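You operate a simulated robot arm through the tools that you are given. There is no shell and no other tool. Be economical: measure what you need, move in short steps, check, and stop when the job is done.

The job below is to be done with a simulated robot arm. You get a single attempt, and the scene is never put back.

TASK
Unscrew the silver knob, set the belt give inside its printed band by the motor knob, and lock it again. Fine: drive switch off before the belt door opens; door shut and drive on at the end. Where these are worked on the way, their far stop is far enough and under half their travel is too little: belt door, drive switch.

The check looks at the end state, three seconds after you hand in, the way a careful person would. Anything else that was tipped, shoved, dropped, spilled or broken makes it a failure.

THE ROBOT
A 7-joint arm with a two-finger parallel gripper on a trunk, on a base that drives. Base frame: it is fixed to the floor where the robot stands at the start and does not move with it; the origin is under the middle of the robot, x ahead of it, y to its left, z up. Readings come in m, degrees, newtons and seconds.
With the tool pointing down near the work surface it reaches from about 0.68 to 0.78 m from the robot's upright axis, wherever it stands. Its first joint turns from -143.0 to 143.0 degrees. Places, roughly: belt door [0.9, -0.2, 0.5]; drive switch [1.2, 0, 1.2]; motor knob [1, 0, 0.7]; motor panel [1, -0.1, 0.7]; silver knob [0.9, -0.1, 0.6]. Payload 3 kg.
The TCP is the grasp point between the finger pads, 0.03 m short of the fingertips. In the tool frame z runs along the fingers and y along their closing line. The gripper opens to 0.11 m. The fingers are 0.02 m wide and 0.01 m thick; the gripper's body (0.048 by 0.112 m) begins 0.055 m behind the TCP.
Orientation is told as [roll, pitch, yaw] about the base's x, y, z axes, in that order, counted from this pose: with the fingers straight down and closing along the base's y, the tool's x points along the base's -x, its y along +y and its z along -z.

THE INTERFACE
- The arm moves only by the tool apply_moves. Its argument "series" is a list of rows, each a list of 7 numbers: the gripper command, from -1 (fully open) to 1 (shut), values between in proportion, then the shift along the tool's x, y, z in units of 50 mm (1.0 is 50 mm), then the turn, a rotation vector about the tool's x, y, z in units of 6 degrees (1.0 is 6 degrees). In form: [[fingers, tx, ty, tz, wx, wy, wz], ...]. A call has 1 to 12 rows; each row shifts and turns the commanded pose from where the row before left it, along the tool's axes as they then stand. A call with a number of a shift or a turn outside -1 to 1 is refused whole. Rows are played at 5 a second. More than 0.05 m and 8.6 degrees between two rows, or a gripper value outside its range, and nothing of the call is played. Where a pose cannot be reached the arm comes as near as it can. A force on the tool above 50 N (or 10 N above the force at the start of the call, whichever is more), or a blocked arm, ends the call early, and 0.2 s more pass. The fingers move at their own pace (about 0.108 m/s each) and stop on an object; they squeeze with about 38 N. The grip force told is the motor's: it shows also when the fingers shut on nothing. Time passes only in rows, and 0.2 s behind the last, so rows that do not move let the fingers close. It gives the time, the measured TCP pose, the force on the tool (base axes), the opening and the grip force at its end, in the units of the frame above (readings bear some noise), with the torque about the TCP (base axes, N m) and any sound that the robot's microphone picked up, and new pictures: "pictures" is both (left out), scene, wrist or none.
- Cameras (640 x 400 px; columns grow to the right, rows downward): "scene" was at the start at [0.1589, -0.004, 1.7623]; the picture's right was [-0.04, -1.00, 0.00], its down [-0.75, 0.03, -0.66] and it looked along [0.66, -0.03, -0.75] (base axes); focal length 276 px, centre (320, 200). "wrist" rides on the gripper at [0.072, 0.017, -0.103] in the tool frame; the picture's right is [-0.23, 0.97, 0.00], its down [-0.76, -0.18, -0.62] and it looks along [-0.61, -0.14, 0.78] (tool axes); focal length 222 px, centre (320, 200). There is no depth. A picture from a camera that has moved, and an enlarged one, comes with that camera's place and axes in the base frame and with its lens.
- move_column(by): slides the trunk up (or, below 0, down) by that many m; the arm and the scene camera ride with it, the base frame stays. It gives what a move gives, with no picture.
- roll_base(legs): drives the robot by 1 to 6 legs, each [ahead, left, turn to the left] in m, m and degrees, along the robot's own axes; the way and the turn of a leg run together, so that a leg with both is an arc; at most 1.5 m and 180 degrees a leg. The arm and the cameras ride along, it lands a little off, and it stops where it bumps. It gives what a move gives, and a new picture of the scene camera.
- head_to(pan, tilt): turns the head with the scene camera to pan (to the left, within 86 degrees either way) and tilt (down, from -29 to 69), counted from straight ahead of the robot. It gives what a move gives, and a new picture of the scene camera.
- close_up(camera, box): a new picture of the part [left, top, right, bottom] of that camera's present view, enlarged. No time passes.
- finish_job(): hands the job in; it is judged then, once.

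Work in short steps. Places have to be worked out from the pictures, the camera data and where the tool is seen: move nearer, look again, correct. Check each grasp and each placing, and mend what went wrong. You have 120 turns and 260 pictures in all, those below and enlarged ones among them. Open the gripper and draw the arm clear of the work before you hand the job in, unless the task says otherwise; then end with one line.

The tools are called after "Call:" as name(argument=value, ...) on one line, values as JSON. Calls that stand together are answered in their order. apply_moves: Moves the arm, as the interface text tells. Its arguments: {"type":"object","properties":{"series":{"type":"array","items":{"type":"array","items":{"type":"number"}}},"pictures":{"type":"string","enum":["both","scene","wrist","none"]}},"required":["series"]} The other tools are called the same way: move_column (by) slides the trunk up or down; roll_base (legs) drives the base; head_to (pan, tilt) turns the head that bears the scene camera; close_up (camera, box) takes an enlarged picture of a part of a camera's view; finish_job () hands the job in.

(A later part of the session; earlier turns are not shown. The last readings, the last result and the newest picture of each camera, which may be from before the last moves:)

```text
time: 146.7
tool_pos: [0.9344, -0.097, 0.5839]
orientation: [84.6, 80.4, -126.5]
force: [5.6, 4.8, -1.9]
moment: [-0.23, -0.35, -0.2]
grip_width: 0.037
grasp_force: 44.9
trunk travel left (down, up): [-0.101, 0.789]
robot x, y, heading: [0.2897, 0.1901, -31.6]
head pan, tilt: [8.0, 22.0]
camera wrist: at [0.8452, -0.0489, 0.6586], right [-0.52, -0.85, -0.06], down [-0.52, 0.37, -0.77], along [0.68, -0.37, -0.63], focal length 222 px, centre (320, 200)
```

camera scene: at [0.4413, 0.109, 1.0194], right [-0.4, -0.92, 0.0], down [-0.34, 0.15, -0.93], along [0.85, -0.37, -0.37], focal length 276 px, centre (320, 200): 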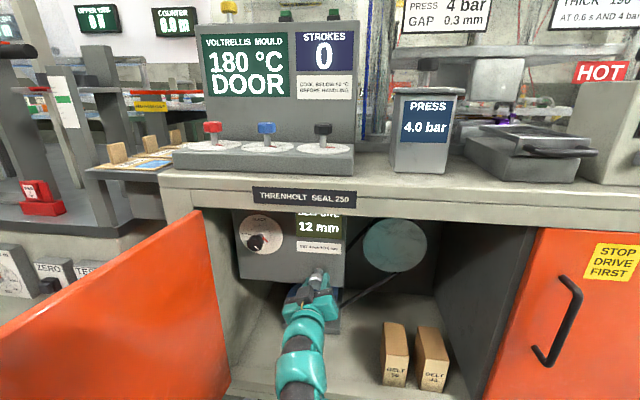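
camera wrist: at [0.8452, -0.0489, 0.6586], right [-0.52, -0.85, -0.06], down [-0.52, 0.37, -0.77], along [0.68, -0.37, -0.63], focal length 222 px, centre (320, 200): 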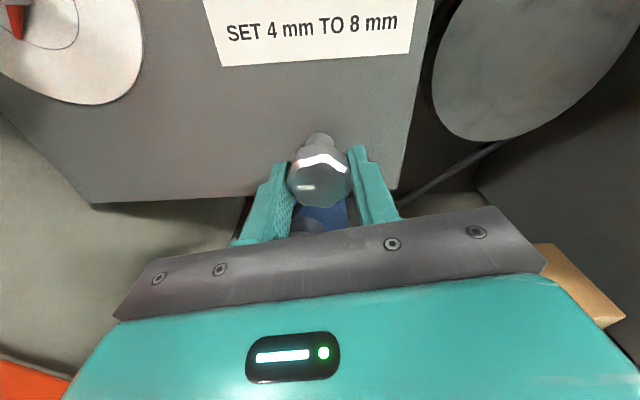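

Excellent grip, little strain. I turn clockwise 72°, then check and finish.

Call:
apply_moves(series=[[1, 0, 0, 0, 0, 0, 1], [1, 0, 0, 0, 0, 0, 1], [1, 0, 0, 0, 0, 0, 1], [1, 0, 0, 0, 0, 0, 1], [1, 0, 0, 0, 0, 0, 1], [1, 0, 0, 0, 0, 0, 1], [1, 0, 0, 0, 0, 0, 1], [1, 0, 0, 0, 0, 0, 1], [1, 0, 0, 0, 0, 0, 1], [1, 0, 0, 0, 0, 0, 1], [1, 0, 0, 0, 0, 0, 1], [1, 0, 0, 0, 0, 0, 1]], pictures="none")

Call:
apply_moves(series=[[1, 0, 0, 0, 0, 0, 1], [1, 0, 0, 0, 0, 0, 1], [1, 0, 0, 0, 0, 0, 1], [1, 0, 0, 0, 0, 0, 1], [1, 0, 0, 0, 0, 0, 1]], pictures="wrist")

Call:
close_up(camera="scene", box=[225, 205, 365, 310])

```text
time: 149.3
tool_pos: [0.935, -0.096, 0.5844]
orientation: [-89.1, 27.5, 59.2]
force: [26.3, 24.5, 9.8]
moment: [-0.25, -0.27, 0.68]
grip_width: 0.0372
grasp_force: 45.4
trunk travel left (down, up): [-0.101, 0.789]
robot x, y, heading: [0.2856, 0.1878, -31.8]
head pan, tilt: [8.0, 22.0]
```

```text
time: 150.5
tool_pos: [0.9344, -0.1005, 0.5863]
orientation: [-89.1, -2.3, 58.5]
force: [8.2, 11.0, 16.7]
moment: [-0.84, -0.11, 0.16]
grip_width: 0.0366
grasp_force: 45.1
trunk travel left (down, up): [-0.101, 0.789]
robot x, y, heading: [0.2875, 0.1921, -31.7]
head pan, tilt: [8.0, 22.0]
camera wrist: at [0.8083, -0.1066, 0.5658], right [0.13, 0.24, -0.96], down [-0.14, 0.97, 0.22], along [0.98, 0.1, 0.16], focal length 222 px, centre (320, 200)
```

wrist: 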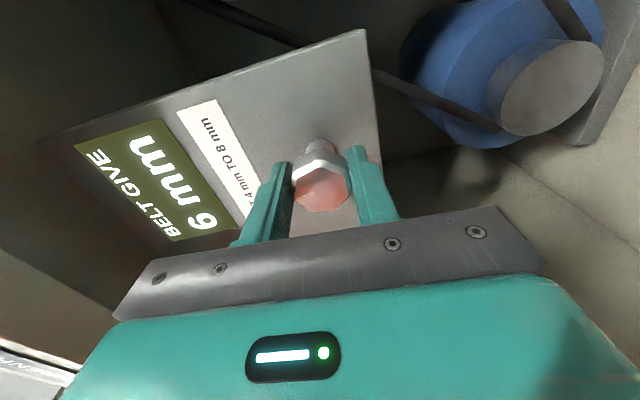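

```text
3.81 times, centred on (295, 258) of scene
camera zoom: at [0.4401, 0.1096, 1.0198], right [-0.4, -0.92, 0.0], down [-0.34, 0.15, -0.93], along [0.85, -0.37, -0.37], focal length 1053 px, centre (415, -19)
```

zoom: 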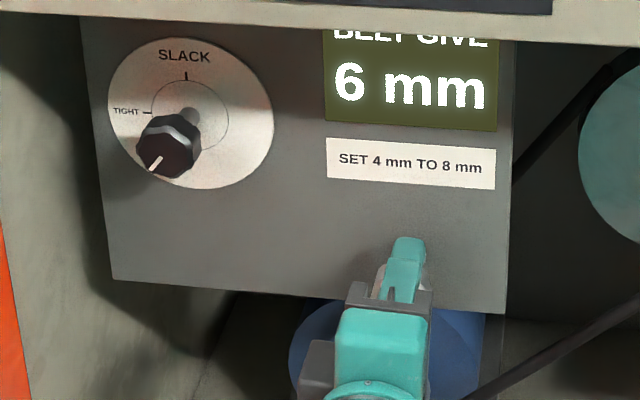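

Turned ~102°. I release, retract, and check the mark.

Call:
apply_moves(series=[[-1, 0, 0, 0, 0, 0, 0], [-1, 0, 0, 0, 0, 0, 0], [-1, 0, 0, -1, 0, 0, 0], [-1, 0, 0, -1, 0, 0, 0]], pictures="none")

Call:
close_up(camera="scene", box=[285, 240, 365, 300])

```text
time: 151.5
tool_pos: [0.8492, -0.0458, 0.5839]
orientation: [-89.0, -2.4, 58.6]
force: [-0.2, 0.1, 0.4]
moment: [0.0, -0.02, 0.0]
grip_width: 0.1098
grasp_force: 0.1
trunk travel left (down, up): [-0.101, 0.789]
robot x, y, heading: [0.289, 0.1859, -31.7]
head pan, tilt: [8.0, 22.0]
```

```text
6.67 times, centred on (325, 270) of scene
camera zoom: at [0.441, 0.1086, 1.0195], right [-0.4, -0.92, 0.0], down [-0.34, 0.15, -0.93], along [0.85, -0.37, -0.37], focal length 1843 px, centre (287, -267)
```

zoom: 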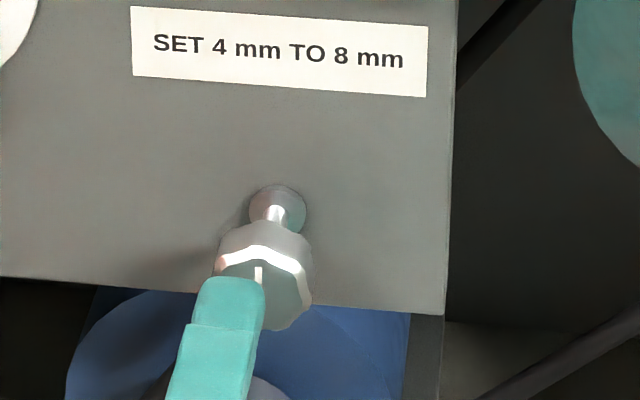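

The mark is back at 12 o'clock: locked, with 6 mm. Now I back out, roll the camera upright, raise a bit, and close the fingers to push the door.

Call:
roll_base(legs=[[-0.64, 0, 0]])

Call:
apply_moves(series=[[1, 0, 0, 0, 0, 0, -1], [1, 0, 0, 0, 0, 0, -1], [1, 0, 0, 0, 0, 0, -1], [1, 0, 0, 0, 0, 0, -1], [1, 0, 0, 0, 0, 0, -1], [1, 0, 0, 0, 0, 0, -1], [1, 0, 0, 0, 0, 0, -1], [1, 0, 0, 0, 0, 0, -1], [1, 0, 0, 0, 0, 0, -1], [1, 0, 0, 0, 0, 0, -1], [1, 0, 0, 0, 0, 0, -1], [1, 0, 0, 0, 0, 0, -1]], pictures="none")

Call:
move_column(by=0.135)

Call:
apply_moves(series=[[1, 0, 0, 0, 0, 0, -1], [1, 0, 0, 0, 0, 0, -1], [1, 0, 0, 0, 0, 0, -1], [1, 0, 0, -0.8, 0, 0, -0.5], [1, 0, 0, -0.8, 0, 0, 0]], pictures="both")

```text
time: 155.1
tool_pos: [0.3024, 0.2907, 0.5838]
orientation: [-89.0, -2.4, 58.4]
force: [0.4, -0.4, 0.8]
moment: [0.0, -0.01, 0.0]
grip_width: 0.1097
grasp_force: 0.1
trunk travel left (down, up): [-0.101, 0.789]
robot x, y, heading: [-0.2634, 0.5272, -31.8]
head pan, tilt: [8.0, 22.0]
camera scene: at [-0.1058, 0.4469, 1.0195], right [-0.41, -0.91, 0.0], down [-0.34, 0.15, -0.93], along [0.85, -0.38, -0.37], focal length 276 px, centre (320, 200)
```

scene: 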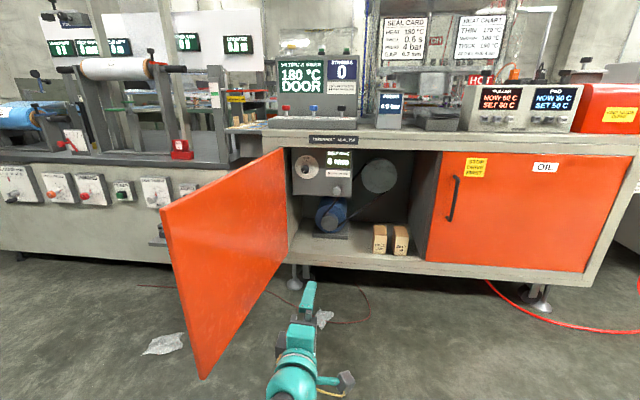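

```text
time: 157.7
tool_pos: [0.3038, 0.2899, 0.584]
orientation: [-87.4, 69.8, 60.9]
force: [0.0, -0.3, 0.4]
moment: [0.0, 0.01, -0.01]
grip_width: 0.0
grasp_force: 37.8
trunk travel left (down, up): [-0.101, 0.789]
robot x, y, heading: [-0.2571, 0.5251, -32.0]
head pan, tilt: [8.0, 22.0]
```

```text
time: 159.3
tool_pos: [0.3036, 0.2911, 0.7189]
orientation: [-87.4, 69.6, 60.9]
force: [0.0, 0.3, 0.5]
moment: [0.03, 0.01, -0.03]
grip_width: 0.0
grasp_force: 37.6
trunk travel left (down, up): [-0.236, 0.654]
robot x, y, heading: [-0.2604, 0.527, -32.1]
head pan, tilt: [8.0, 22.0]
```

```text
time: 160.7
tool_pos: [0.1974, 0.333, 0.826]
orientation: [155.4, 65.8, -63.6]
force: [0.5, 0.1, -0.6]
moment: [0.02, 0.05, 0.03]
grip_width: 0.0
grasp_force: 38.0
trunk travel left (down, up): [-0.236, 0.654]
robot x, y, heading: [-0.2565, 0.5243, -32.0]
head pan, tilt: [8.0, 22.0]
stopped in row 5: the arm was blocked; the commanded pose is now the measured one
camera scene: at [-0.1061, 0.4471, 1.1546], right [-0.41, -0.91, 0.0], down [-0.34, 0.15, -0.93], along [0.85, -0.38, -0.37], focal length 276 px, centre (320, 200)
camera wrist: at [0.0974, 0.4038, 0.8561], right [-0.59, -0.81, -0.04], down [-0.21, 0.2, -0.96], along [0.78, -0.55, -0.29], focal length 222 px, centre (320, 200)
```

scene: 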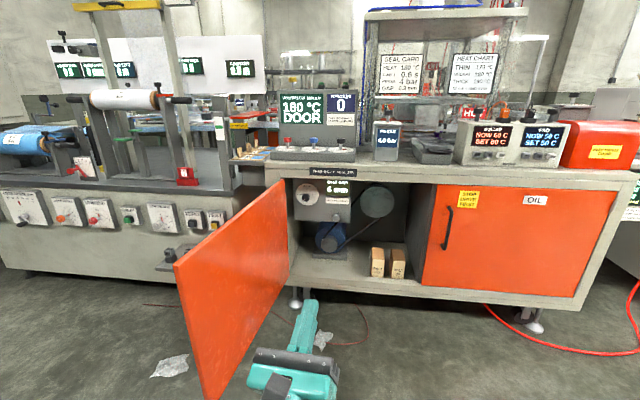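
wrist: 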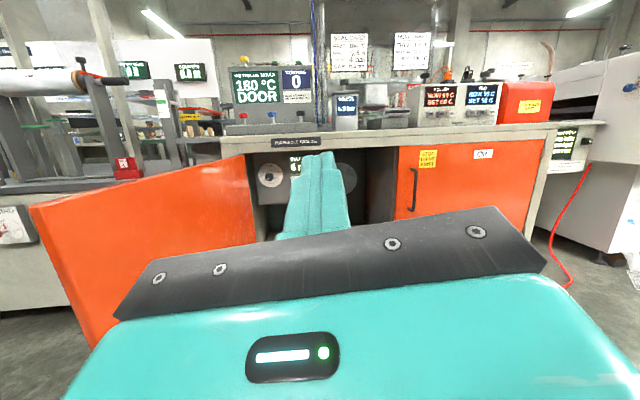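

The last retract hit the arm's inner limit and tipped it up 22°. I move forward again and level the tool.

Call:
apply_moves(series=[[1, -0.28, -0.12, 0.74, 0, 0, 0], [1, -0.28, -0.12, 0.74, 0, 0, 0], [1, 0, 0, 0, 0.2, -0.89, -0.08], [1, 0, 0, 0, 0.2, -0.89, -0.08], [1, 0, 0, 0, 0.2, -0.89, -0.08], [1, 0, 0, 0, 0.2, -0.89, -0.08], [1, 0, 0, 0, 0.8, 0.15, 0.1]], pictures="none")

```text
time: 162.3
tool_pos: [0.2778, 0.2966, 0.8247]
orientation: [88.1, 78.1, -123.4]
force: [-0.3, 1.0, -0.1]
moment: [0.02, 0.02, -0.03]
grip_width: 0.0
grasp_force: 37.3
out of reach, approached as far as the arm can: row 7
trunk travel left (down, up): [-0.236, 0.654]
robot x, y, heading: [-0.2574, 0.5245, -32.0]
head pan, tilt: [8.0, 22.0]
```

Level again, above door-top height. I strafe 0.42 left past the door tip, then check the picture.

Call:
roll_base(legs=[[0, 0.43, 0]])

Call:
apply_moves(series=[[1, 0, 0, 0, 0, 0, 0]], pictures="wrist")

```text
time: 164.9
tool_pos: [0.505, 0.6567, 0.8234]
orientation: [88.4, 78.1, -123.4]
force: [-0.3, 0.3, 1.0]
moment: [0.01, -0.01, 0.02]
grip_width: 0.0
grasp_force: 37.4
trunk travel left (down, up): [-0.236, 0.654]
robot x, y, heading: [-0.0313, 0.889, -32.0]
head pan, tilt: [8.0, 22.0]
camera scene: at [0.1211, 0.8098, 1.1545], right [-0.41, -0.91, 0.0], down [-0.34, 0.15, -0.93], along [0.85, -0.38, -0.37], focal length 276 px, centre (320, 200)
```

scene: 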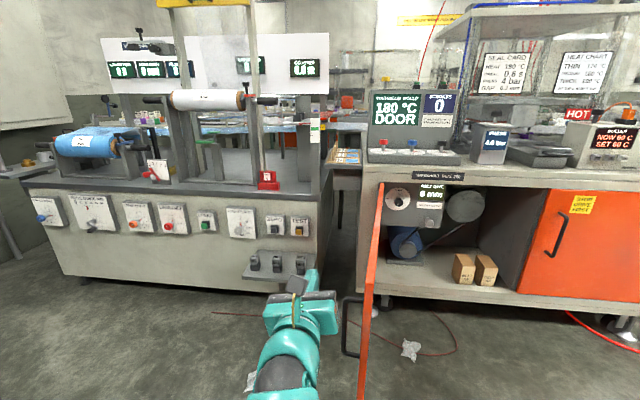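

```text
time: 165.3
tool_pos: [0.5053, 0.6582, 0.8245]
orientation: [88.5, 78.2, -123.6]
force: [-0.4, 0.5, 0.2]
moment: [-0.02, -0.01, -0.01]
grip_width: 0.0
grasp_force: 38.0
trunk travel left (down, up): [-0.236, 0.654]
robot x, y, heading: [-0.0335, 0.8891, -32.1]
head pan, tilt: [8.0, 22.0]
camera wrist: at [0.4172, 0.7091, 0.8987], right [-0.53, -0.85, -0.02], down [-0.52, 0.35, -0.78], along [0.67, -0.4, -0.63], focal length 222 px, centre (320, 200)
```

wrist: 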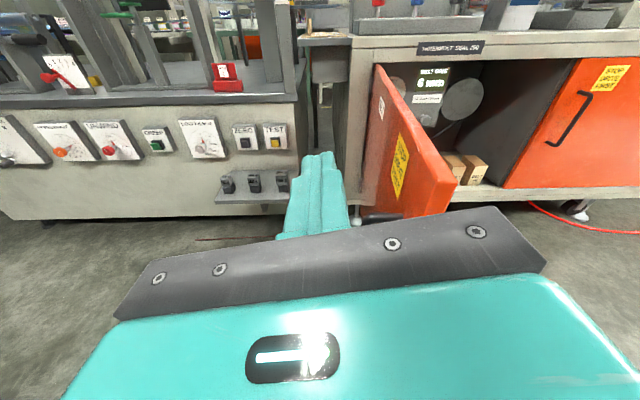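

I'm left of the door. I advance 0.1, lower to z≈0.70, then strafe right to make contact.

Call:
roll_base(legs=[[0.1, 0, 0]])

Call:
move_column(by=-0.12)

Call:
roll_base(legs=[[0, -0.08, 0]])

Call:
apply_moves(series=[[1, 0, 0, 0, 0, 0, 0]], pictures="wrist")

```text
time: 166.5
tool_pos: [0.5893, 0.6038, 0.8243]
orientation: [88.5, 78.2, -123.3]
force: [0.3, -0.6, 0.1]
moment: [0.0, 0.02, 0.02]
grip_width: 0.0
grasp_force: 38.0
trunk travel left (down, up): [-0.236, 0.654]
robot x, y, heading: [0.0532, 0.8401, -32.2]
head pan, tilt: [8.0, 22.0]
camera scene: at [0.2053, 0.7571, 1.1545], right [-0.41, -0.91, 0.0], down [-0.34, 0.15, -0.93], along [0.85, -0.38, -0.37], focal length 276 px, centre (320, 200)
```

scene: 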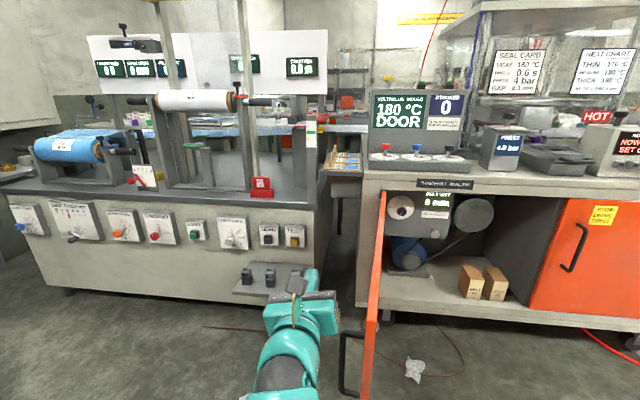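

```text
time: 168.0
tool_pos: [0.5903, 0.6023, 0.704]
orientation: [88.5, 78.1, -123.4]
force: [0.0, -0.3, 1.1]
moment: [0.03, 0.02, -0.02]
grip_width: 0.0001
grasp_force: 38.0
trunk travel left (down, up): [-0.116, 0.774]
robot x, y, heading: [0.0547, 0.8354, -32.4]
head pan, tilt: [8.0, 22.0]
```

```text
time: 169.1
tool_pos: [0.5478, 0.5372, 0.7048]
orientation: [88.5, 78.1, -123.3]
force: [-0.1, 0.8, -0.8]
moment: [-0.01, 0.01, 0.0]
grip_width: 0.0003
grasp_force: 38.1
trunk travel left (down, up): [-0.116, 0.774]
robot x, y, heading: [0.0119, 0.7691, -31.9]
head pan, tilt: [8.0, 22.0]
camera scene: at [0.1633, 0.6898, 1.0345], right [-0.41, -0.91, 0.0], down [-0.34, 0.15, -0.93], along [0.85, -0.38, -0.37], focal length 276 px, centre (320, 200)
```

scene: 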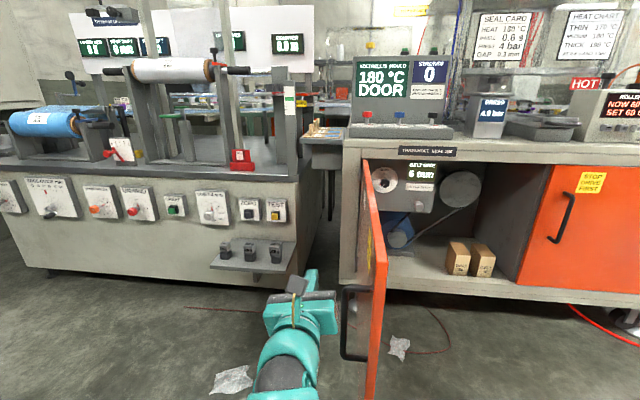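

```text
time: 169.5
tool_pos: [0.5475, 0.5381, 0.7037]
orientation: [88.4, 78.1, -123.5]
force: [0.1, -0.2, 0.8]
moment: [-0.01, 0.03, -0.03]
grip_width: 0.0
grasp_force: 37.7
trunk travel left (down, up): [-0.116, 0.774]
robot x, y, heading: [0.0079, 0.7681, -32.2]
head pan, tilt: [8.0, 22.0]
camera wrist: at [0.4594, 0.5891, 0.7787], right [-0.53, -0.85, -0.02], down [-0.52, 0.35, -0.78], along [0.67, -0.4, -0.63], focal length 222 px, centre (320, 200)
```

wrist: 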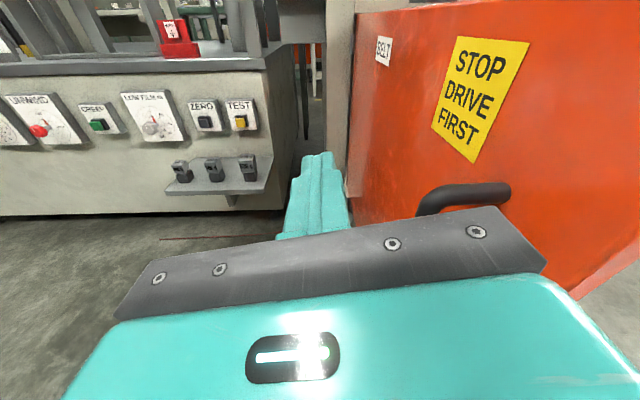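

Finger is beside the outer face. I swing the robot counterclockwise about the hinge to push it closed: 16° first.

Call:
roll_base(legs=[[0, -0.166, 8], [0, -0.166, 8]])

```text
time: 171.9
tool_pos: [0.4558, 0.3934, 0.7037]
orientation: [88.5, 78.1, -107.5]
force: [0.7, 0.4, 0.3]
moment: [-0.01, 0.0, -0.01]
grip_width: 0.0002
grasp_force: 37.3
trunk travel left (down, up): [-0.116, 0.774]
robot x, y, heading: [-0.1243, 0.466, -16.3]
head pan, tilt: [8.0, 22.0]
camera scene: at [0.0451, 0.4347, 1.0345], right [-0.14, -0.99, 0.0], down [-0.37, 0.05, -0.93], along [0.92, -0.13, -0.37], focal length 276 px, centre (320, 200)
```

scene: 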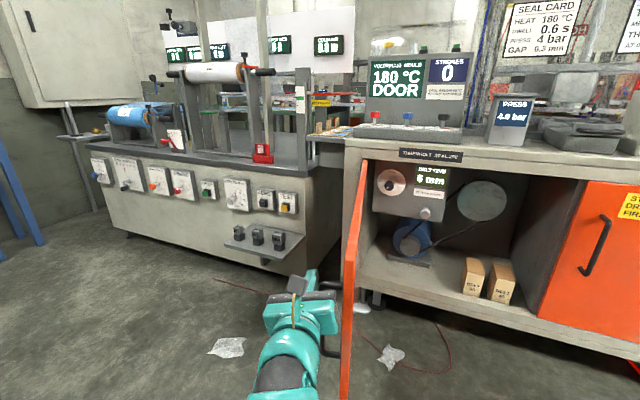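

The door follows. Continue 24°.

Call:
roll_base(legs=[[0, -0.166, 8], [0, -0.166, 8], [0, -0.166, 8]])

```text
time: 175.5
tool_pos: [0.4035, 0.1481, 0.7048]
orientation: [88.4, 78.1, -83.4]
force: [-0.2, 0.1, 0.0]
moment: [0.01, 0.01, 0.01]
grip_width: 0.0001
grasp_force: 38.0
trunk travel left (down, up): [-0.116, 0.774]
robot x, y, heading: [-0.1557, -0.0193, 8.0]
head pan, tilt: [8.0, 22.0]
camera scene: at [0.0104, 0.0169, 1.0345], right [0.28, -0.96, 0.0], down [-0.36, -0.1, -0.93], along [0.89, 0.26, -0.37], focal length 276 px, centre (320, 200)
```

scene: 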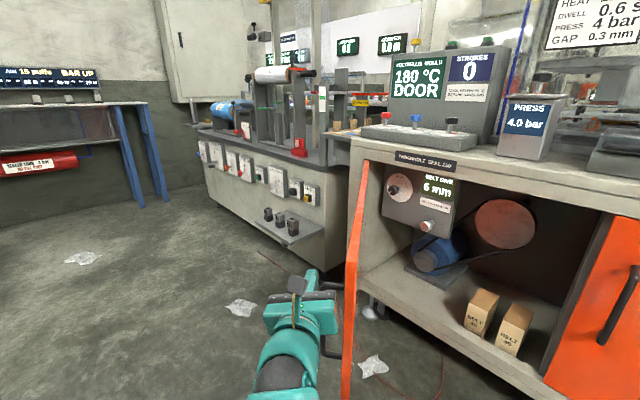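

Continue 16° more.

Call:
roll_base(legs=[[0, -0.166, 8], [0, -0.166, 8]])

```text
time: 177.9
tool_pos: [0.4275, -0.0232, 0.7043]
orientation: [88.4, 78.0, -67.4]
force: [-1.0, 0.3, 0.0]
moment: [0.0, 0.0, 0.0]
grip_width: 0.0
grasp_force: 37.4
trunk travel left (down, up): [-0.116, 0.774]
robot x, y, heading: [-0.0679, -0.3371, 23.9]
head pan, tilt: [8.0, 22.0]
camera scene: at [0.0852, -0.2568, 1.0345], right [0.53, -0.85, 0.0], down [-0.32, -0.2, -0.93], along [0.79, 0.49, -0.37], focal length 276 px, centre (320, 200)
```

scene: 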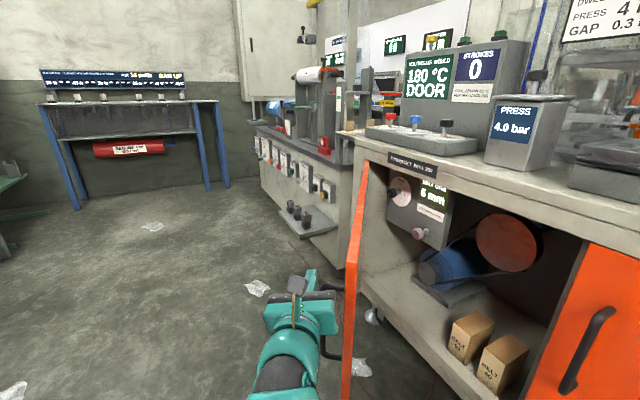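

Door is at ~44°. Now I disengage, face the cabinet squarely, and will push the outer face with the fingertip from the front.

Call:
roll_base(legs=[[-0.25, 0, 0], [0, 0, -56], [-0.35, 0, 0], [0, 0.62, 0]])

Call:
apply_moves(series=[[1, 0, 0, 0, 0, 0, 0]], pictures="wrist")

```text
time: 187.2
tool_pos: [0.2691, 0.047, 0.7042]
orientation: [88.3, 78.0, -122.9]
force: [0.0, -0.5, -0.5]
moment: [-0.03, -0.03, -0.01]
grip_width: 0.0001
grasp_force: 37.9
trunk travel left (down, up): [-0.116, 0.774]
robot x, y, heading: [-0.2702, 0.2707, -31.6]
head pan, tilt: [8.0, 22.0]
camera scene: at [-0.1158, 0.1953, 1.0345], right [-0.4, -0.92, 0.0], down [-0.34, 0.15, -0.93], along [0.85, -0.37, -0.37], focal length 276 px, centre (320, 200)
```

scene: 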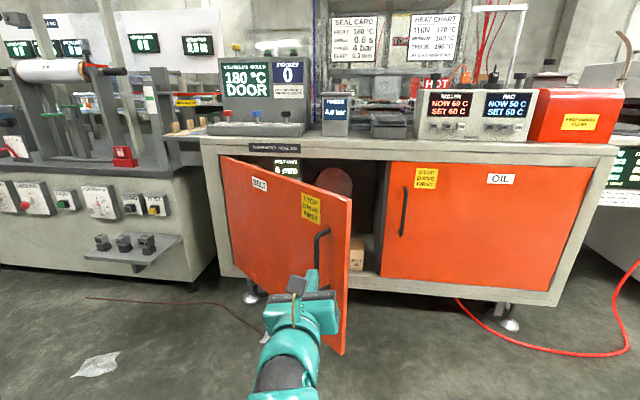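

```text
time: 187.6
tool_pos: [0.2704, 0.0474, 0.7052]
orientation: [88.3, 78.2, -122.9]
force: [0.1, 0.4, 0.4]
moment: [0.05, 0.02, 0.02]
grip_width: 0.0
grasp_force: 38.4
trunk travel left (down, up): [-0.116, 0.774]
robot x, y, heading: [-0.2736, 0.2734, -31.2]
head pan, tilt: [8.0, 22.0]
camera wrist: at [0.1814, 0.0982, 0.7787], right [-0.52, -0.85, -0.02], down [-0.53, 0.34, -0.78], along [0.67, -0.39, -0.63], focal length 222 px, centre (320, 200)
```

wrist: 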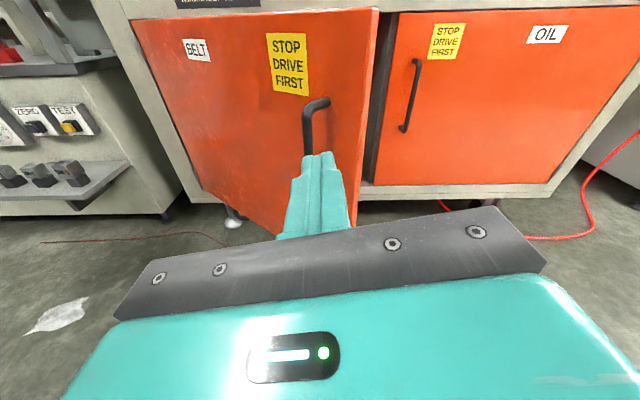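

I strafe 0.12 left to clear the handle, then drive ahead in steps to push the door.

Call:
roll_base(legs=[[0, 0.12, 0], [0.3, 0, 0], [0.1, 0, 0]])

```text
time: 191.3
tool_pos: [0.6754, -0.0647, 0.7051]
orientation: [88.3, 78.3, -123.1]
force: [0.1, 0.3, 1.0]
moment: [-0.01, -0.01, 0.01]
grip_width: 0.0
grasp_force: 38.0
trunk travel left (down, up): [-0.116, 0.774]
robot x, y, heading: [0.1401, 0.1676, -31.6]
head pan, tilt: [8.0, 22.0]
camera scene: at [0.2901, 0.0859, 1.0345], right [-0.4, -0.92, 0.0], down [-0.34, 0.15, -0.93], along [0.85, -0.37, -0.37], focal length 276 px, centre (320, 200)
```

scene: 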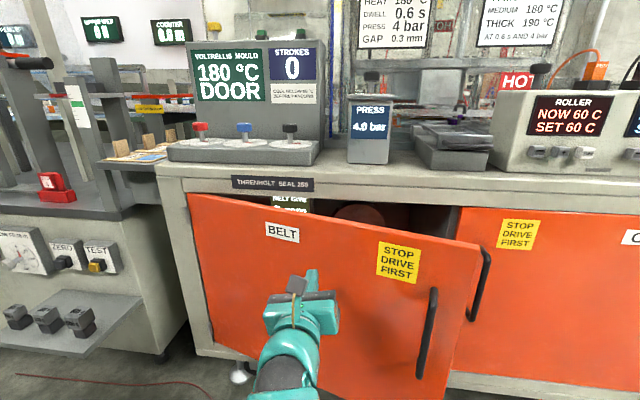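

Door at ~20°. Continue ahead 0.12.

Call:
roll_base(legs=[[0.12, 0, 0]])

```text
time: 192.5
tool_pos: [0.7767, -0.1276, 0.7038]
orientation: [88.5, 78.0, -123.1]
force: [-0.6, -0.8, -0.6]
moment: [0.03, 0.0, -0.02]
grip_width: 0.0
grasp_force: 37.5
trunk travel left (down, up): [-0.116, 0.774]
robot x, y, heading: [0.241, 0.1027, -31.9]
head pan, tilt: [8.0, 22.0]
camera scene: at [0.3925, 0.0225, 1.0345], right [-0.4, -0.92, 0.0], down [-0.34, 0.15, -0.93], along [0.85, -0.37, -0.37], focal length 276 px, centre (320, 200)
```

scene: 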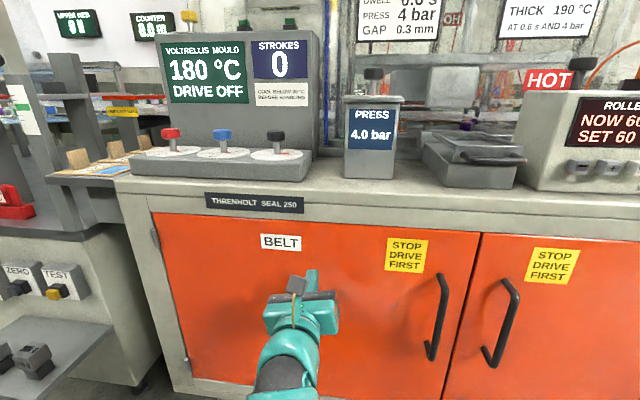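

Display now reads DRIVE OFF rather than DOOR. I push gently further with the arm to make sure it is fully shut.

Call:
apply_moves(series=[[1, 0, 0, 0.3, 0, 0, 0], [1, 0, 0, 0.3, 0, 0, 0], [1, 0, 0, 0.3, 0, 0, 0], [1, 0, 0, 0.3, 0, 0, 0]], pictures="both")

```text
time: 193.4
tool_pos: [0.8134, -0.1498, 0.7045]
orientation: [88.9, 78.2, -122.5]
force: [-15.4, 3.0, -2.5]
moment: [-0.01, -0.08, -0.13]
grip_width: 0.0
grasp_force: 37.6
trunk travel left (down, up): [-0.116, 0.774]
robot x, y, heading: [0.2395, 0.1036, -31.8]
head pan, tilt: [8.0, 22.0]
stopped in row 4: the force on the tool passed its limit at 101 N (the readings are from after the stop); the commanded pose is now the measured one
camera scene: at [0.3909, 0.0226, 1.0347], right [-0.4, -0.92, 0.0], down [-0.34, 0.15, -0.93], along [0.85, -0.37, -0.37], focal length 276 px, centre (320, 200)
camera wrist: at [0.7249, -0.0979, 0.7787], right [-0.52, -0.85, -0.02], down [-0.53, 0.34, -0.78], along [0.67, -0.4, -0.63], focal length 222 px, centre (320, 200)
```

scene: 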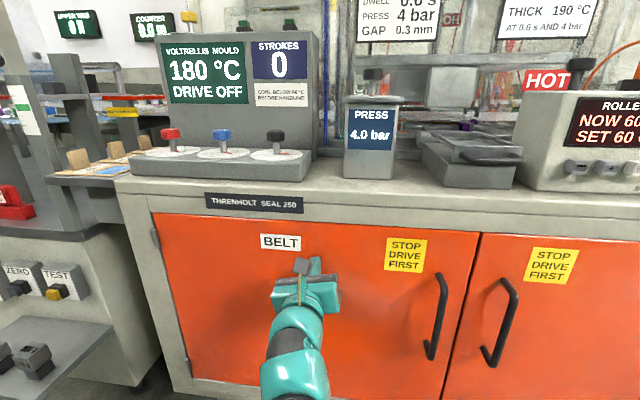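
wrist: 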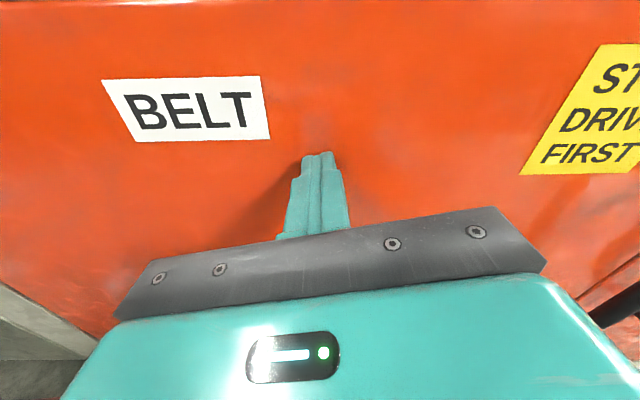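

The door is firmly shut. Now I back off, raise the trunk, and roll the wrist back to its original side for the switch.

Call:
roll_base(legs=[[-0.5, 0, 0]])

Call:
move_column(by=0.4)

Call:
apply_moves(series=[[-1, 0, 0, 0, 0, 0, 1], [-1, 0, 0, 0, 0, 0, 1], [-1, 0, 0, 0, 0, 0, 1], [-1, 0, 0, 0, 0, 0, 1], [-1, 0, 0, 0, 0, 0, 1], [-1, 0, 0, 0, 0, 0, 1], [-1, 0, 0, 0, 0, 0, 1], [-1, 0, 0, 0, 0, 0, 1], [-1, 0, 0, 0, 0, 0, 1], [-1, 0, 0, 0, 0, 0, 1], [-1, 0, 0, 0, 0, 0, 1], [-1, 0, 0, 0, 0, 0, 1]], pictures="none")

Call:
apply_moves(series=[[-1, 0, 0, 0, 0, 0, 1], [-1, 0, 0, 0, 0, 0, 1], [-1, 0, 0, 0, 0, 0, 1], [-1, 0, 0, 0, 0, 0, 1], [-1, 0, 0, 0, 0, 0, 1], [-1, 0, 0, 0, 0, 0, 1], [-1, 0, 0, 0, 0, 0, 1], [-1, 0, 0, 0, 0, 0, 1], [-1, 0, 0, 0, 0, 0, 1], [-1, 0, 0, 0, 0, 0, 1], [-1, 0, 0, 0, 0, 0, 1], [-1, 0, 0, 0, 0, 0, 1]], pictures="none")

Call:
apply_moves(series=[[-1, 0, 0, 0, 0, 0, 1], [-1, 0, 0, 0, 0, 0, 1], [-1, 0, 0, 0, 0, 0, 1], [-1, 0, 0, 0, 0, 0, 1], [-1, 0, 0, 0, 0, 0, 1], [-1, 0, 0, 0, 0, 0, 1], [-1, 0, 0, 0, 0, 0, 1], [-1, 0, 0, 0, 0, 0, 1]], pictures="scene")

Call:
move_column(by=0.3)

```text
time: 196.3
tool_pos: [0.3898, 0.1115, 0.7038]
orientation: [88.4, 78.1, -123.4]
force: [0.1, 0.4, -0.3]
moment: [-0.01, -0.01, 0.01]
grip_width: 0.0002
grasp_force: 37.5
trunk travel left (down, up): [-0.116, 0.774]
robot x, y, heading: [-0.1864, 0.3666, -32.2]
head pan, tilt: [8.0, 22.0]
camera scene: at [-0.0319, 0.2852, 1.0345], right [-0.41, -0.91, 0.0], down [-0.34, 0.15, -0.93], along [0.85, -0.38, -0.37], focal length 276 px, centre (320, 200)
```

scene: 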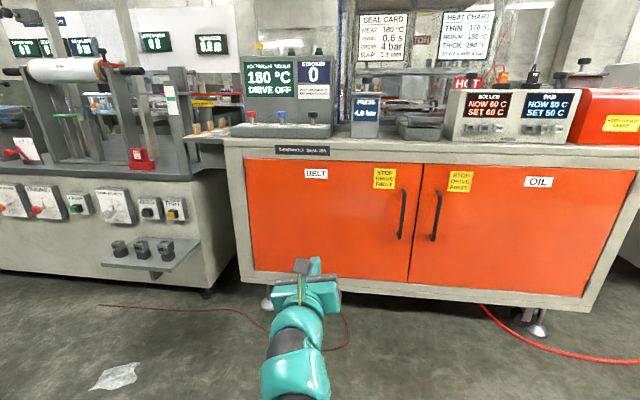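

```text
time: 200.2
tool_pos: [0.389, 0.1107, 1.1041]
orientation: [88.3, 78.2, -123.3]
force: [0.8, 0.4, 0.2]
moment: [0.0, 0.0, -0.01]
grip_width: 0.0
grasp_force: 37.5
trunk travel left (down, up): [-0.516, 0.374]
robot x, y, heading: [-0.183, 0.3661, -31.9]
head pan, tilt: [8.0, 22.0]
```

```text
time: 202.8
tool_pos: [0.3906, 0.1119, 1.1037]
orientation: [-89.6, 29.8, 58.4]
force: [0.0, 1.0, 0.3]
moment: [0.0, -0.02, 0.03]
grip_width: 0.1103
grasp_force: 0.2
trunk travel left (down, up): [-0.516, 0.374]
robot x, y, heading: [-0.187, 0.3638, -32.0]
head pan, tilt: [8.0, 22.0]
```

```text
time: 205.3
tool_pos: [0.3902, 0.1129, 1.1045]
orientation: [-89.5, -42.1, 58.0]
force: [0.2, -0.2, 0.0]
moment: [-0.01, 0.01, -0.01]
grip_width: 0.1099
grasp_force: 0.1
trunk travel left (down, up): [-0.516, 0.374]
robot x, y, heading: [-0.1833, 0.3656, -32.2]
head pan, tilt: [8.0, 22.0]
```

```text
time: 207.2
tool_pos: [0.3908, 0.111, 1.1028]
orientation: [18.7, -89.6, -50.5]
force: [0.5, -0.6, 0.1]
moment: [0.0, -0.03, -0.03]
grip_width: 0.1099
grasp_force: 0.1
trunk travel left (down, up): [-0.516, 0.374]
robot x, y, heading: [-0.1876, 0.3686, -32.1]
head pan, tilt: [8.0, 22.0]
camera scene: at [-0.0319, 0.2853, 1.4345], right [-0.41, -0.91, 0.0], down [-0.34, 0.15, -0.93], along [0.85, -0.38, -0.37], focal length 276 px, centre (320, 200)
```

scene: 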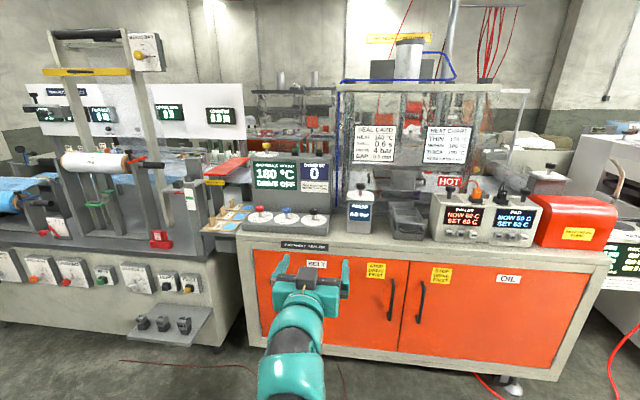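

```text
time: 210.2
tool_pos: [0.3895, 0.1111, 1.4038]
orientation: [8.8, -89.6, -40.6]
force: [0.4, 0.7, -0.1]
moment: [0.01, 0.01, 0.03]
grip_width: 0.1098
grasp_force: 0.1
trunk travel left (down, up): [-0.816, 0.074]
robot x, y, heading: [-0.1856, 0.3659, -32.0]
head pan, tilt: [8.0, 22.0]
```

Now I pitch the tool down 90° (15 rows).

Call:
apply_moves(series=[[-1, 0, 0, 0, 0, 1, 0], [-1, 0, 0, 0, 0, 1, 0], [-1, 0, 0, 0, 0, 1, 0], [-1, 0, 0, 0, 0, 1, 0], [-1, 0, 0, 0, 0, 1, 0], [-1, 0, 0, 0, 0, 1, 0], [-1, 0, 0, 0, 0, 1, 0], [-1, 0, 0, 0, 0, 1, 0], [-1, 0, 0, 0, 0, 1, 0], [-1, 0, 0, 0, 0, 1, 0], [-1, 0, 0, 0, 0, 1, 0], [-1, 0, 0, 0, 0, 1, 0]], pictures="none")

Call:
apply_moves(series=[[-1, 0, 0, 0, 0, 1, 0], [-1, 0, 0, 0, 0, 1, 0], [-1, 0, 0, 0, 0, 0.9, 0]], pictures="both")

```text
time: 212.8
tool_pos: [0.3889, 0.1108, 1.4039]
orientation: [0.3, -44.6, -31.8]
force: [0.2, 0.1, 0.2]
moment: [-0.02, -0.02, 0.0]
grip_width: 0.1099
grasp_force: 0.1
out of reach, approached as far as the arm can: row 8, 9, 10, 11, 12
trunk travel left (down, up): [-0.816, 0.074]
robot x, y, heading: [-0.1844, 0.3662, -32.0]
head pan, tilt: [8.0, 22.0]
```

```text
time: 213.6
tool_pos: [0.3894, 0.1116, 1.4033]
orientation: [0.0, -44.8, -31.7]
force: [0.3, 0.6, 0.5]
moment: [0.01, 0.0, 0.04]
grip_width: 0.1101
grasp_force: 0.0
out of reach, approached as far as the arm can: row 1, 2, 3
trunk travel left (down, up): [-0.816, 0.074]
robot x, y, heading: [-0.1862, 0.3669, -31.9]
head pan, tilt: [8.0, 22.0]
camera scene: at [-0.0318, 0.2851, 1.7345], right [-0.41, -0.91, 0.0], down [-0.34, 0.15, -0.93], along [0.85, -0.38, -0.37], focal length 276 px, centre (320, 200)
camera wrist: at [0.2928, 0.1898, 1.426], right [0.65, 0.74, 0.16], down [-0.01, -0.21, 0.98], along [0.76, -0.64, -0.13], focal length 222 px, centre (320, 200)
```

scene: 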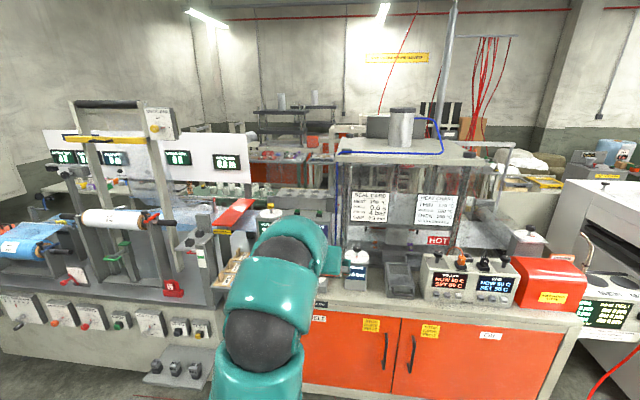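
wrist: 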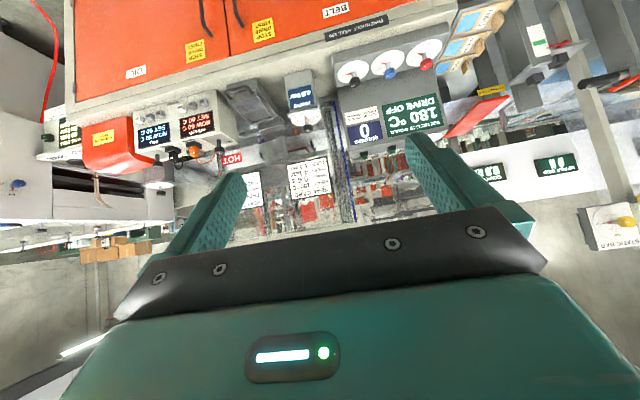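

The pose is too high for a downward tool. I move down 0.1 and finish the pitch.

Call:
apply_moves(series=[[-1, 0.7, 0, 0.7, 0, 0, 0], [-1, 0.7, 0, 0.7, 0, 0, 0], [-1, 0, 0, 0, 0, 1, 0], [-1, 0, 0, 0, 0, 1, 0], [-1, 0, 0, 0, 0, 1, 0], [-1, 0, 0, 0, 0, 1, 0], [-1, 0, 0, 0, 0, 1, 0], [-1, 0, 0, 0, 0, 1, 0], [-1, 0, 0, 0, 0, 1, 0], [-1, 0, 0, 0, 0, 0.5, 0]], pictures="none")

```text
time: 215.8
tool_pos: [0.3835, 0.1107, 1.2963]
orientation: [0.0, -33.1, -31.7]
force: [-0.1, -0.2, -0.7]
moment: [-0.01, 0.0, 0.02]
grip_width: 0.1098
grasp_force: 0.1
out of reach, approached as far as the arm can: row 4, 5, 6, 7, 8, 9, 10
trunk travel left (down, up): [-0.816, 0.074]
robot x, y, heading: [-0.1861, 0.3628, -32.1]
head pan, tilt: [8.0, 22.0]
```

I extend 0.1 outward and continue the pitch.

Call:
apply_moves(series=[[-1, -0.84, 0, 0.545, 0, 0, 0], [-1, -0.84, 0, 0.545, 0, 0, 0], [-1, 0, 0, 0, 0, 1, 0], [-1, 0, 0, 0, 0, 1, 0], [-1, 0, 0, 0, 0, 1, 0], [-1, 0, 0, 0, 0, 1, 0], [-1, 0, 0, 0, 0, 1, 0], [-1, 0, 0, 0, 0, 0.5, 0]], pictures="none")

```text
time: 217.6
tool_pos: [0.4671, 0.0567, 1.2963]
orientation: [0.0, -0.1, -31.8]
force: [-0.5, 0.0, 0.2]
moment: [0.02, 0.0, -0.02]
grip_width: 0.1098
grasp_force: 0.2
trunk travel left (down, up): [-0.816, 0.074]
robot x, y, heading: [-0.1883, 0.364, -32.0]
head pan, tilt: [8.0, 22.0]
```

Tool is down again at z 1.296. I drive left 0.35 then ahead 0.60 toward the switch.

Call:
roll_base(legs=[[0, 0.348, 0], [0.6, 0, 0]])

Call:
apply_moves(series=[[-1, 0, 0, 0, 0, 0, 0]], pictures="wrist")

```text
time: 222.8
tool_pos: [1.1643, 0.0344, 1.2956]
orientation: [0.1, -0.1, -31.5]
force: [-1.2, 1.0, 0.2]
moment: [0.01, -0.01, -0.01]
grip_width: 0.1104
grasp_force: 0.1
trunk travel left (down, up): [-0.816, 0.074]
robot x, y, heading: [0.5073, 0.3412, -32.0]
head pan, tilt: [8.0, 22.0]
camera scene: at [0.6621, 0.261, 1.7344], right [-0.41, -0.91, 0.0], down [-0.34, 0.15, -0.93], along [0.85, -0.38, -0.38], focal length 276 px, centre (320, 200)
```

scene: 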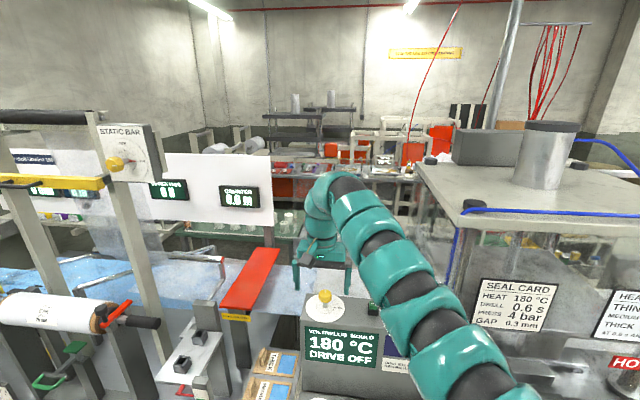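

```text
time: 223.2
tool_pos: [1.1626, 0.0346, 1.297]
orientation: [0.1, -0.1, -31.6]
force: [-0.1, 0.2, 0.0]
moment: [0.0, 0.02, 0.0]
grip_width: 0.11
grasp_force: 0.2
trunk travel left (down, up): [-0.816, 0.074]
robot x, y, heading: [0.5075, 0.3409, -31.9]
head pan, tilt: [8.0, 22.0]
camera wrist: at [1.1099, 0.0863, 1.3989], right [0.7, 0.71, 0.0], down [0.55, -0.55, 0.62], along [0.44, -0.44, -0.78], focal length 222 px, centre (320, 200)
```

wrist: 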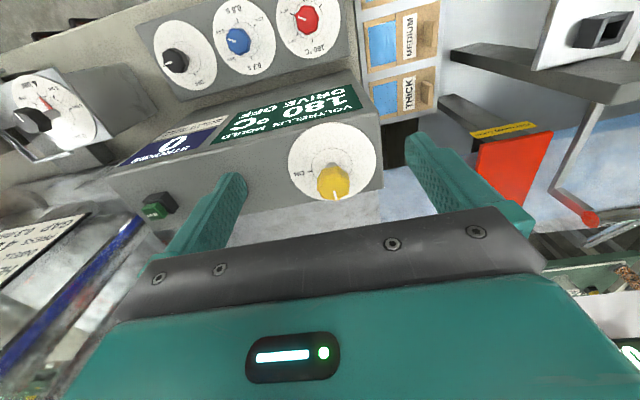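

Knob seen at [1.218, -0.002]. I nudge the base ahead 0.05, shift over it, and pre-turn 60° ccw.

Call:
roll_base(legs=[[0.05, 0, 0]])

Call:
apply_moves(series=[[-1, 0, 0, 0.5, 0, 0, -1], [-1, 0, 0, 0, 0, 0, -1], [-1, 0, 0, 0, 0, 0, -1], [-1, 0, 0, 0, 0, 0, -1], [-1, 0, 0, 0, 0, 0, -1], [-1, 0, 0, 0, 0, 0, -1], [-1, 0, 0, 0, 0, 0, -1], [-1, 0, 0, 0, 0, 0, -1], [-1, 0, 0, 0, 0, 0, -1], [-1, 0, 0, 0, 0, 0, -1]], pictures="wrist")

```text
time: 224.1
tool_pos: [1.2064, 0.0071, 1.2952]
orientation: [0.1, -0.1, -31.6]
force: [0.2, -1.0, -0.4]
moment: [-0.03, 0.06, 0.0]
grip_width: 0.11
grasp_force: 0.1
trunk travel left (down, up): [-0.816, 0.074]
robot x, y, heading: [0.5517, 0.3165, -31.9]
head pan, tilt: [8.0, 22.0]
camera scene: at [0.7068, 0.2334, 1.7342], right [-0.4, -0.91, 0.0], down [-0.34, 0.15, -0.93], along [0.85, -0.37, -0.38], focal length 276 px, centre (320, 200)
```

scene: 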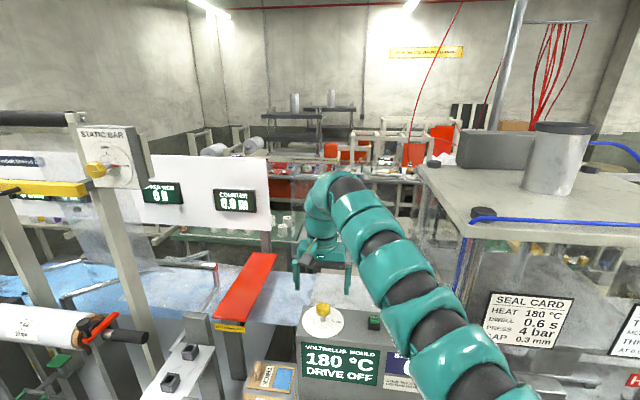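

```text
time: 226.3
tool_pos: [1.2064, 0.0081, 1.2709]
orientation: [0.0, -0.1, 28.5]
force: [0.6, -0.1, 0.2]
moment: [-0.01, -0.02, 0.01]
grip_width: 0.11
grasp_force: 0.1
trunk travel left (down, up): [-0.816, 0.074]
robot x, y, heading: [0.5522, 0.3166, -32.1]
head pan, tilt: [8.0, 22.0]
camera wrist: at [1.134, -0.0121, 1.3735], right [-0.26, 0.96, 0.0], down [0.75, 0.21, 0.63], along [0.6, 0.17, -0.78], focal length 222 px, centre (320, 200)
```

wrist: 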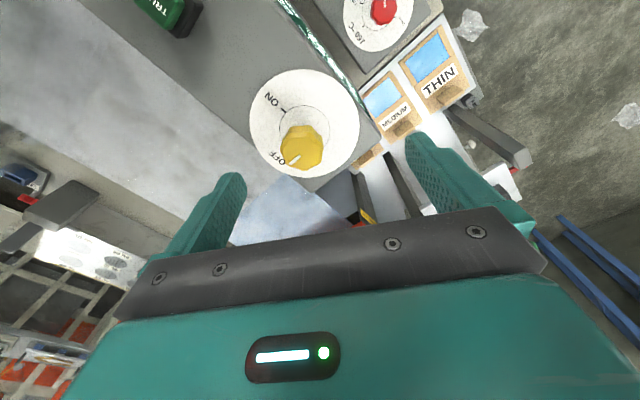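

Knob at [1.219, -0.0045]. I centre, lower to z 1.182 and grip.

Call:
apply_moves(series=[[-1, -0.115, -0.354, 0.3, 0, 0, 0], [-1, 0, 0, 0.8, 0, 0, 0], [-1, 0, 0, 0.68, 0, 0, 0], [1, 0, 0, 0, 0, 0, 0], [1, 0, 0, 0, 0, 0, 0], [1, 0, 0, 0, 0, 0, 0]], pictures="wrist")

```text
time: 227.7
tool_pos: [1.2189, -0.0039, 1.181]
orientation: [-0.1, -0.2, 28.5]
force: [-0.4, -2.1, 0.3]
moment: [0.23, -0.49, -0.02]
grip_width: 0.0371
grasp_force: 45.0
trunk travel left (down, up): [-0.816, 0.074]
robot x, y, heading: [0.5507, 0.3127, -32.1]
head pan, tilt: [8.0, 22.0]
camera wrist: at [1.1478, -0.0252, 1.284], right [-0.26, 0.96, 0.0], down [0.75, 0.21, 0.63], along [0.6, 0.16, -0.78], focal length 222 px, centre (320, 200)
```

wrist: 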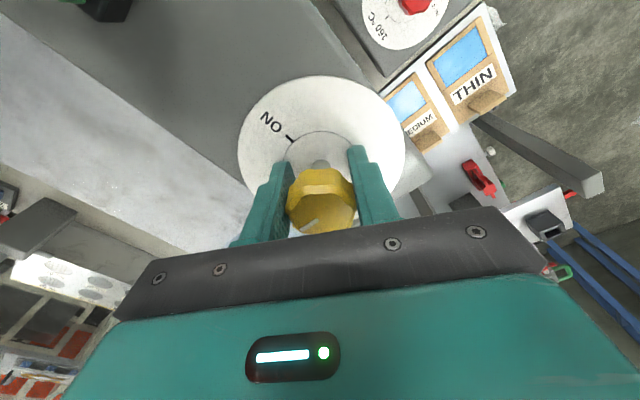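

Clean grip. I turn clockwise 72°, then a bit more to the ON stop.

Call:
apply_moves(series=[[1, 0, 0, 0, 0, 0, 1], [1, 0, 0, 0, 0, 0, 1], [1, 0, 0, 0, 0, 0, 1], [1, 0, 0, 0, 0, 0, 1], [1, 0, 0, 0, 0, 0, 1], [1, 0, 0, 0, 0, 0, 1], [1, 0, 0, 0, 0, 0, 1], [1, 0, 0, 0, 0, 0, 1], [1, 0, 0, 0, 0, 0, 1], [1, 0, 0, 0, 0, 0, 1], [1, 0, 0, 0, 0, 0, 1], [1, 0, 0, 0, 0, 0, 1]], pictures="none")

Call:
apply_moves(series=[[1, 0, 0, 0, 0, 0, 0.8], [1, 0, 0, 0, 0, 0, 0.8], [1, 0, 0, 0, 0, 0, 0.6]], pictures="both")

```text
time: 230.3
tool_pos: [1.2205, -0.0006, 1.1823]
orientation: [0.1, 0.0, -43.5]
force: [-1.2, 17.7, -12.6]
moment: [-0.05, 0.5, 0.07]
grip_width: 0.037
grasp_force: 45.2
trunk travel left (down, up): [-0.816, 0.074]
robot x, y, heading: [0.5485, 0.3172, -31.9]
head pan, tilt: [8.0, 22.0]
```

```text
time: 231.1
tool_pos: [1.2204, -0.0004, 1.1816]
orientation: [0.1, -0.2, -56.9]
force: [2.5, 21.2, -15.2]
moment: [-0.07, 0.36, 0.04]
grip_width: 0.0369
grasp_force: 44.7
trunk travel left (down, up): [-0.816, 0.074]
robot x, y, heading: [0.5518, 0.3148, -32.0]
head pan, tilt: [8.0, 22.0]
camera scene: at [0.7066, 0.2386, 1.7344], right [-0.4, -0.91, 0.0], down [-0.34, 0.15, -0.93], along [0.85, -0.38, -0.38], focal length 276 px, centre (320, 200)
camera wrist: at [1.1957, 0.0684, 1.2843], right [0.94, 0.34, 0.0], down [0.27, -0.73, 0.62], along [0.22, -0.59, -0.78], focal length 222 px, centre (320, 200)
```

scene: 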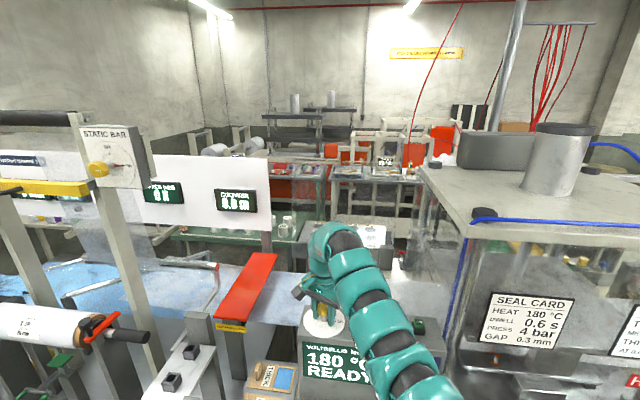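
wrist: 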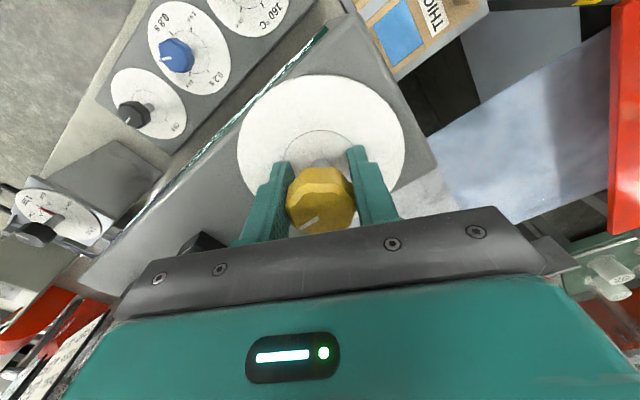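

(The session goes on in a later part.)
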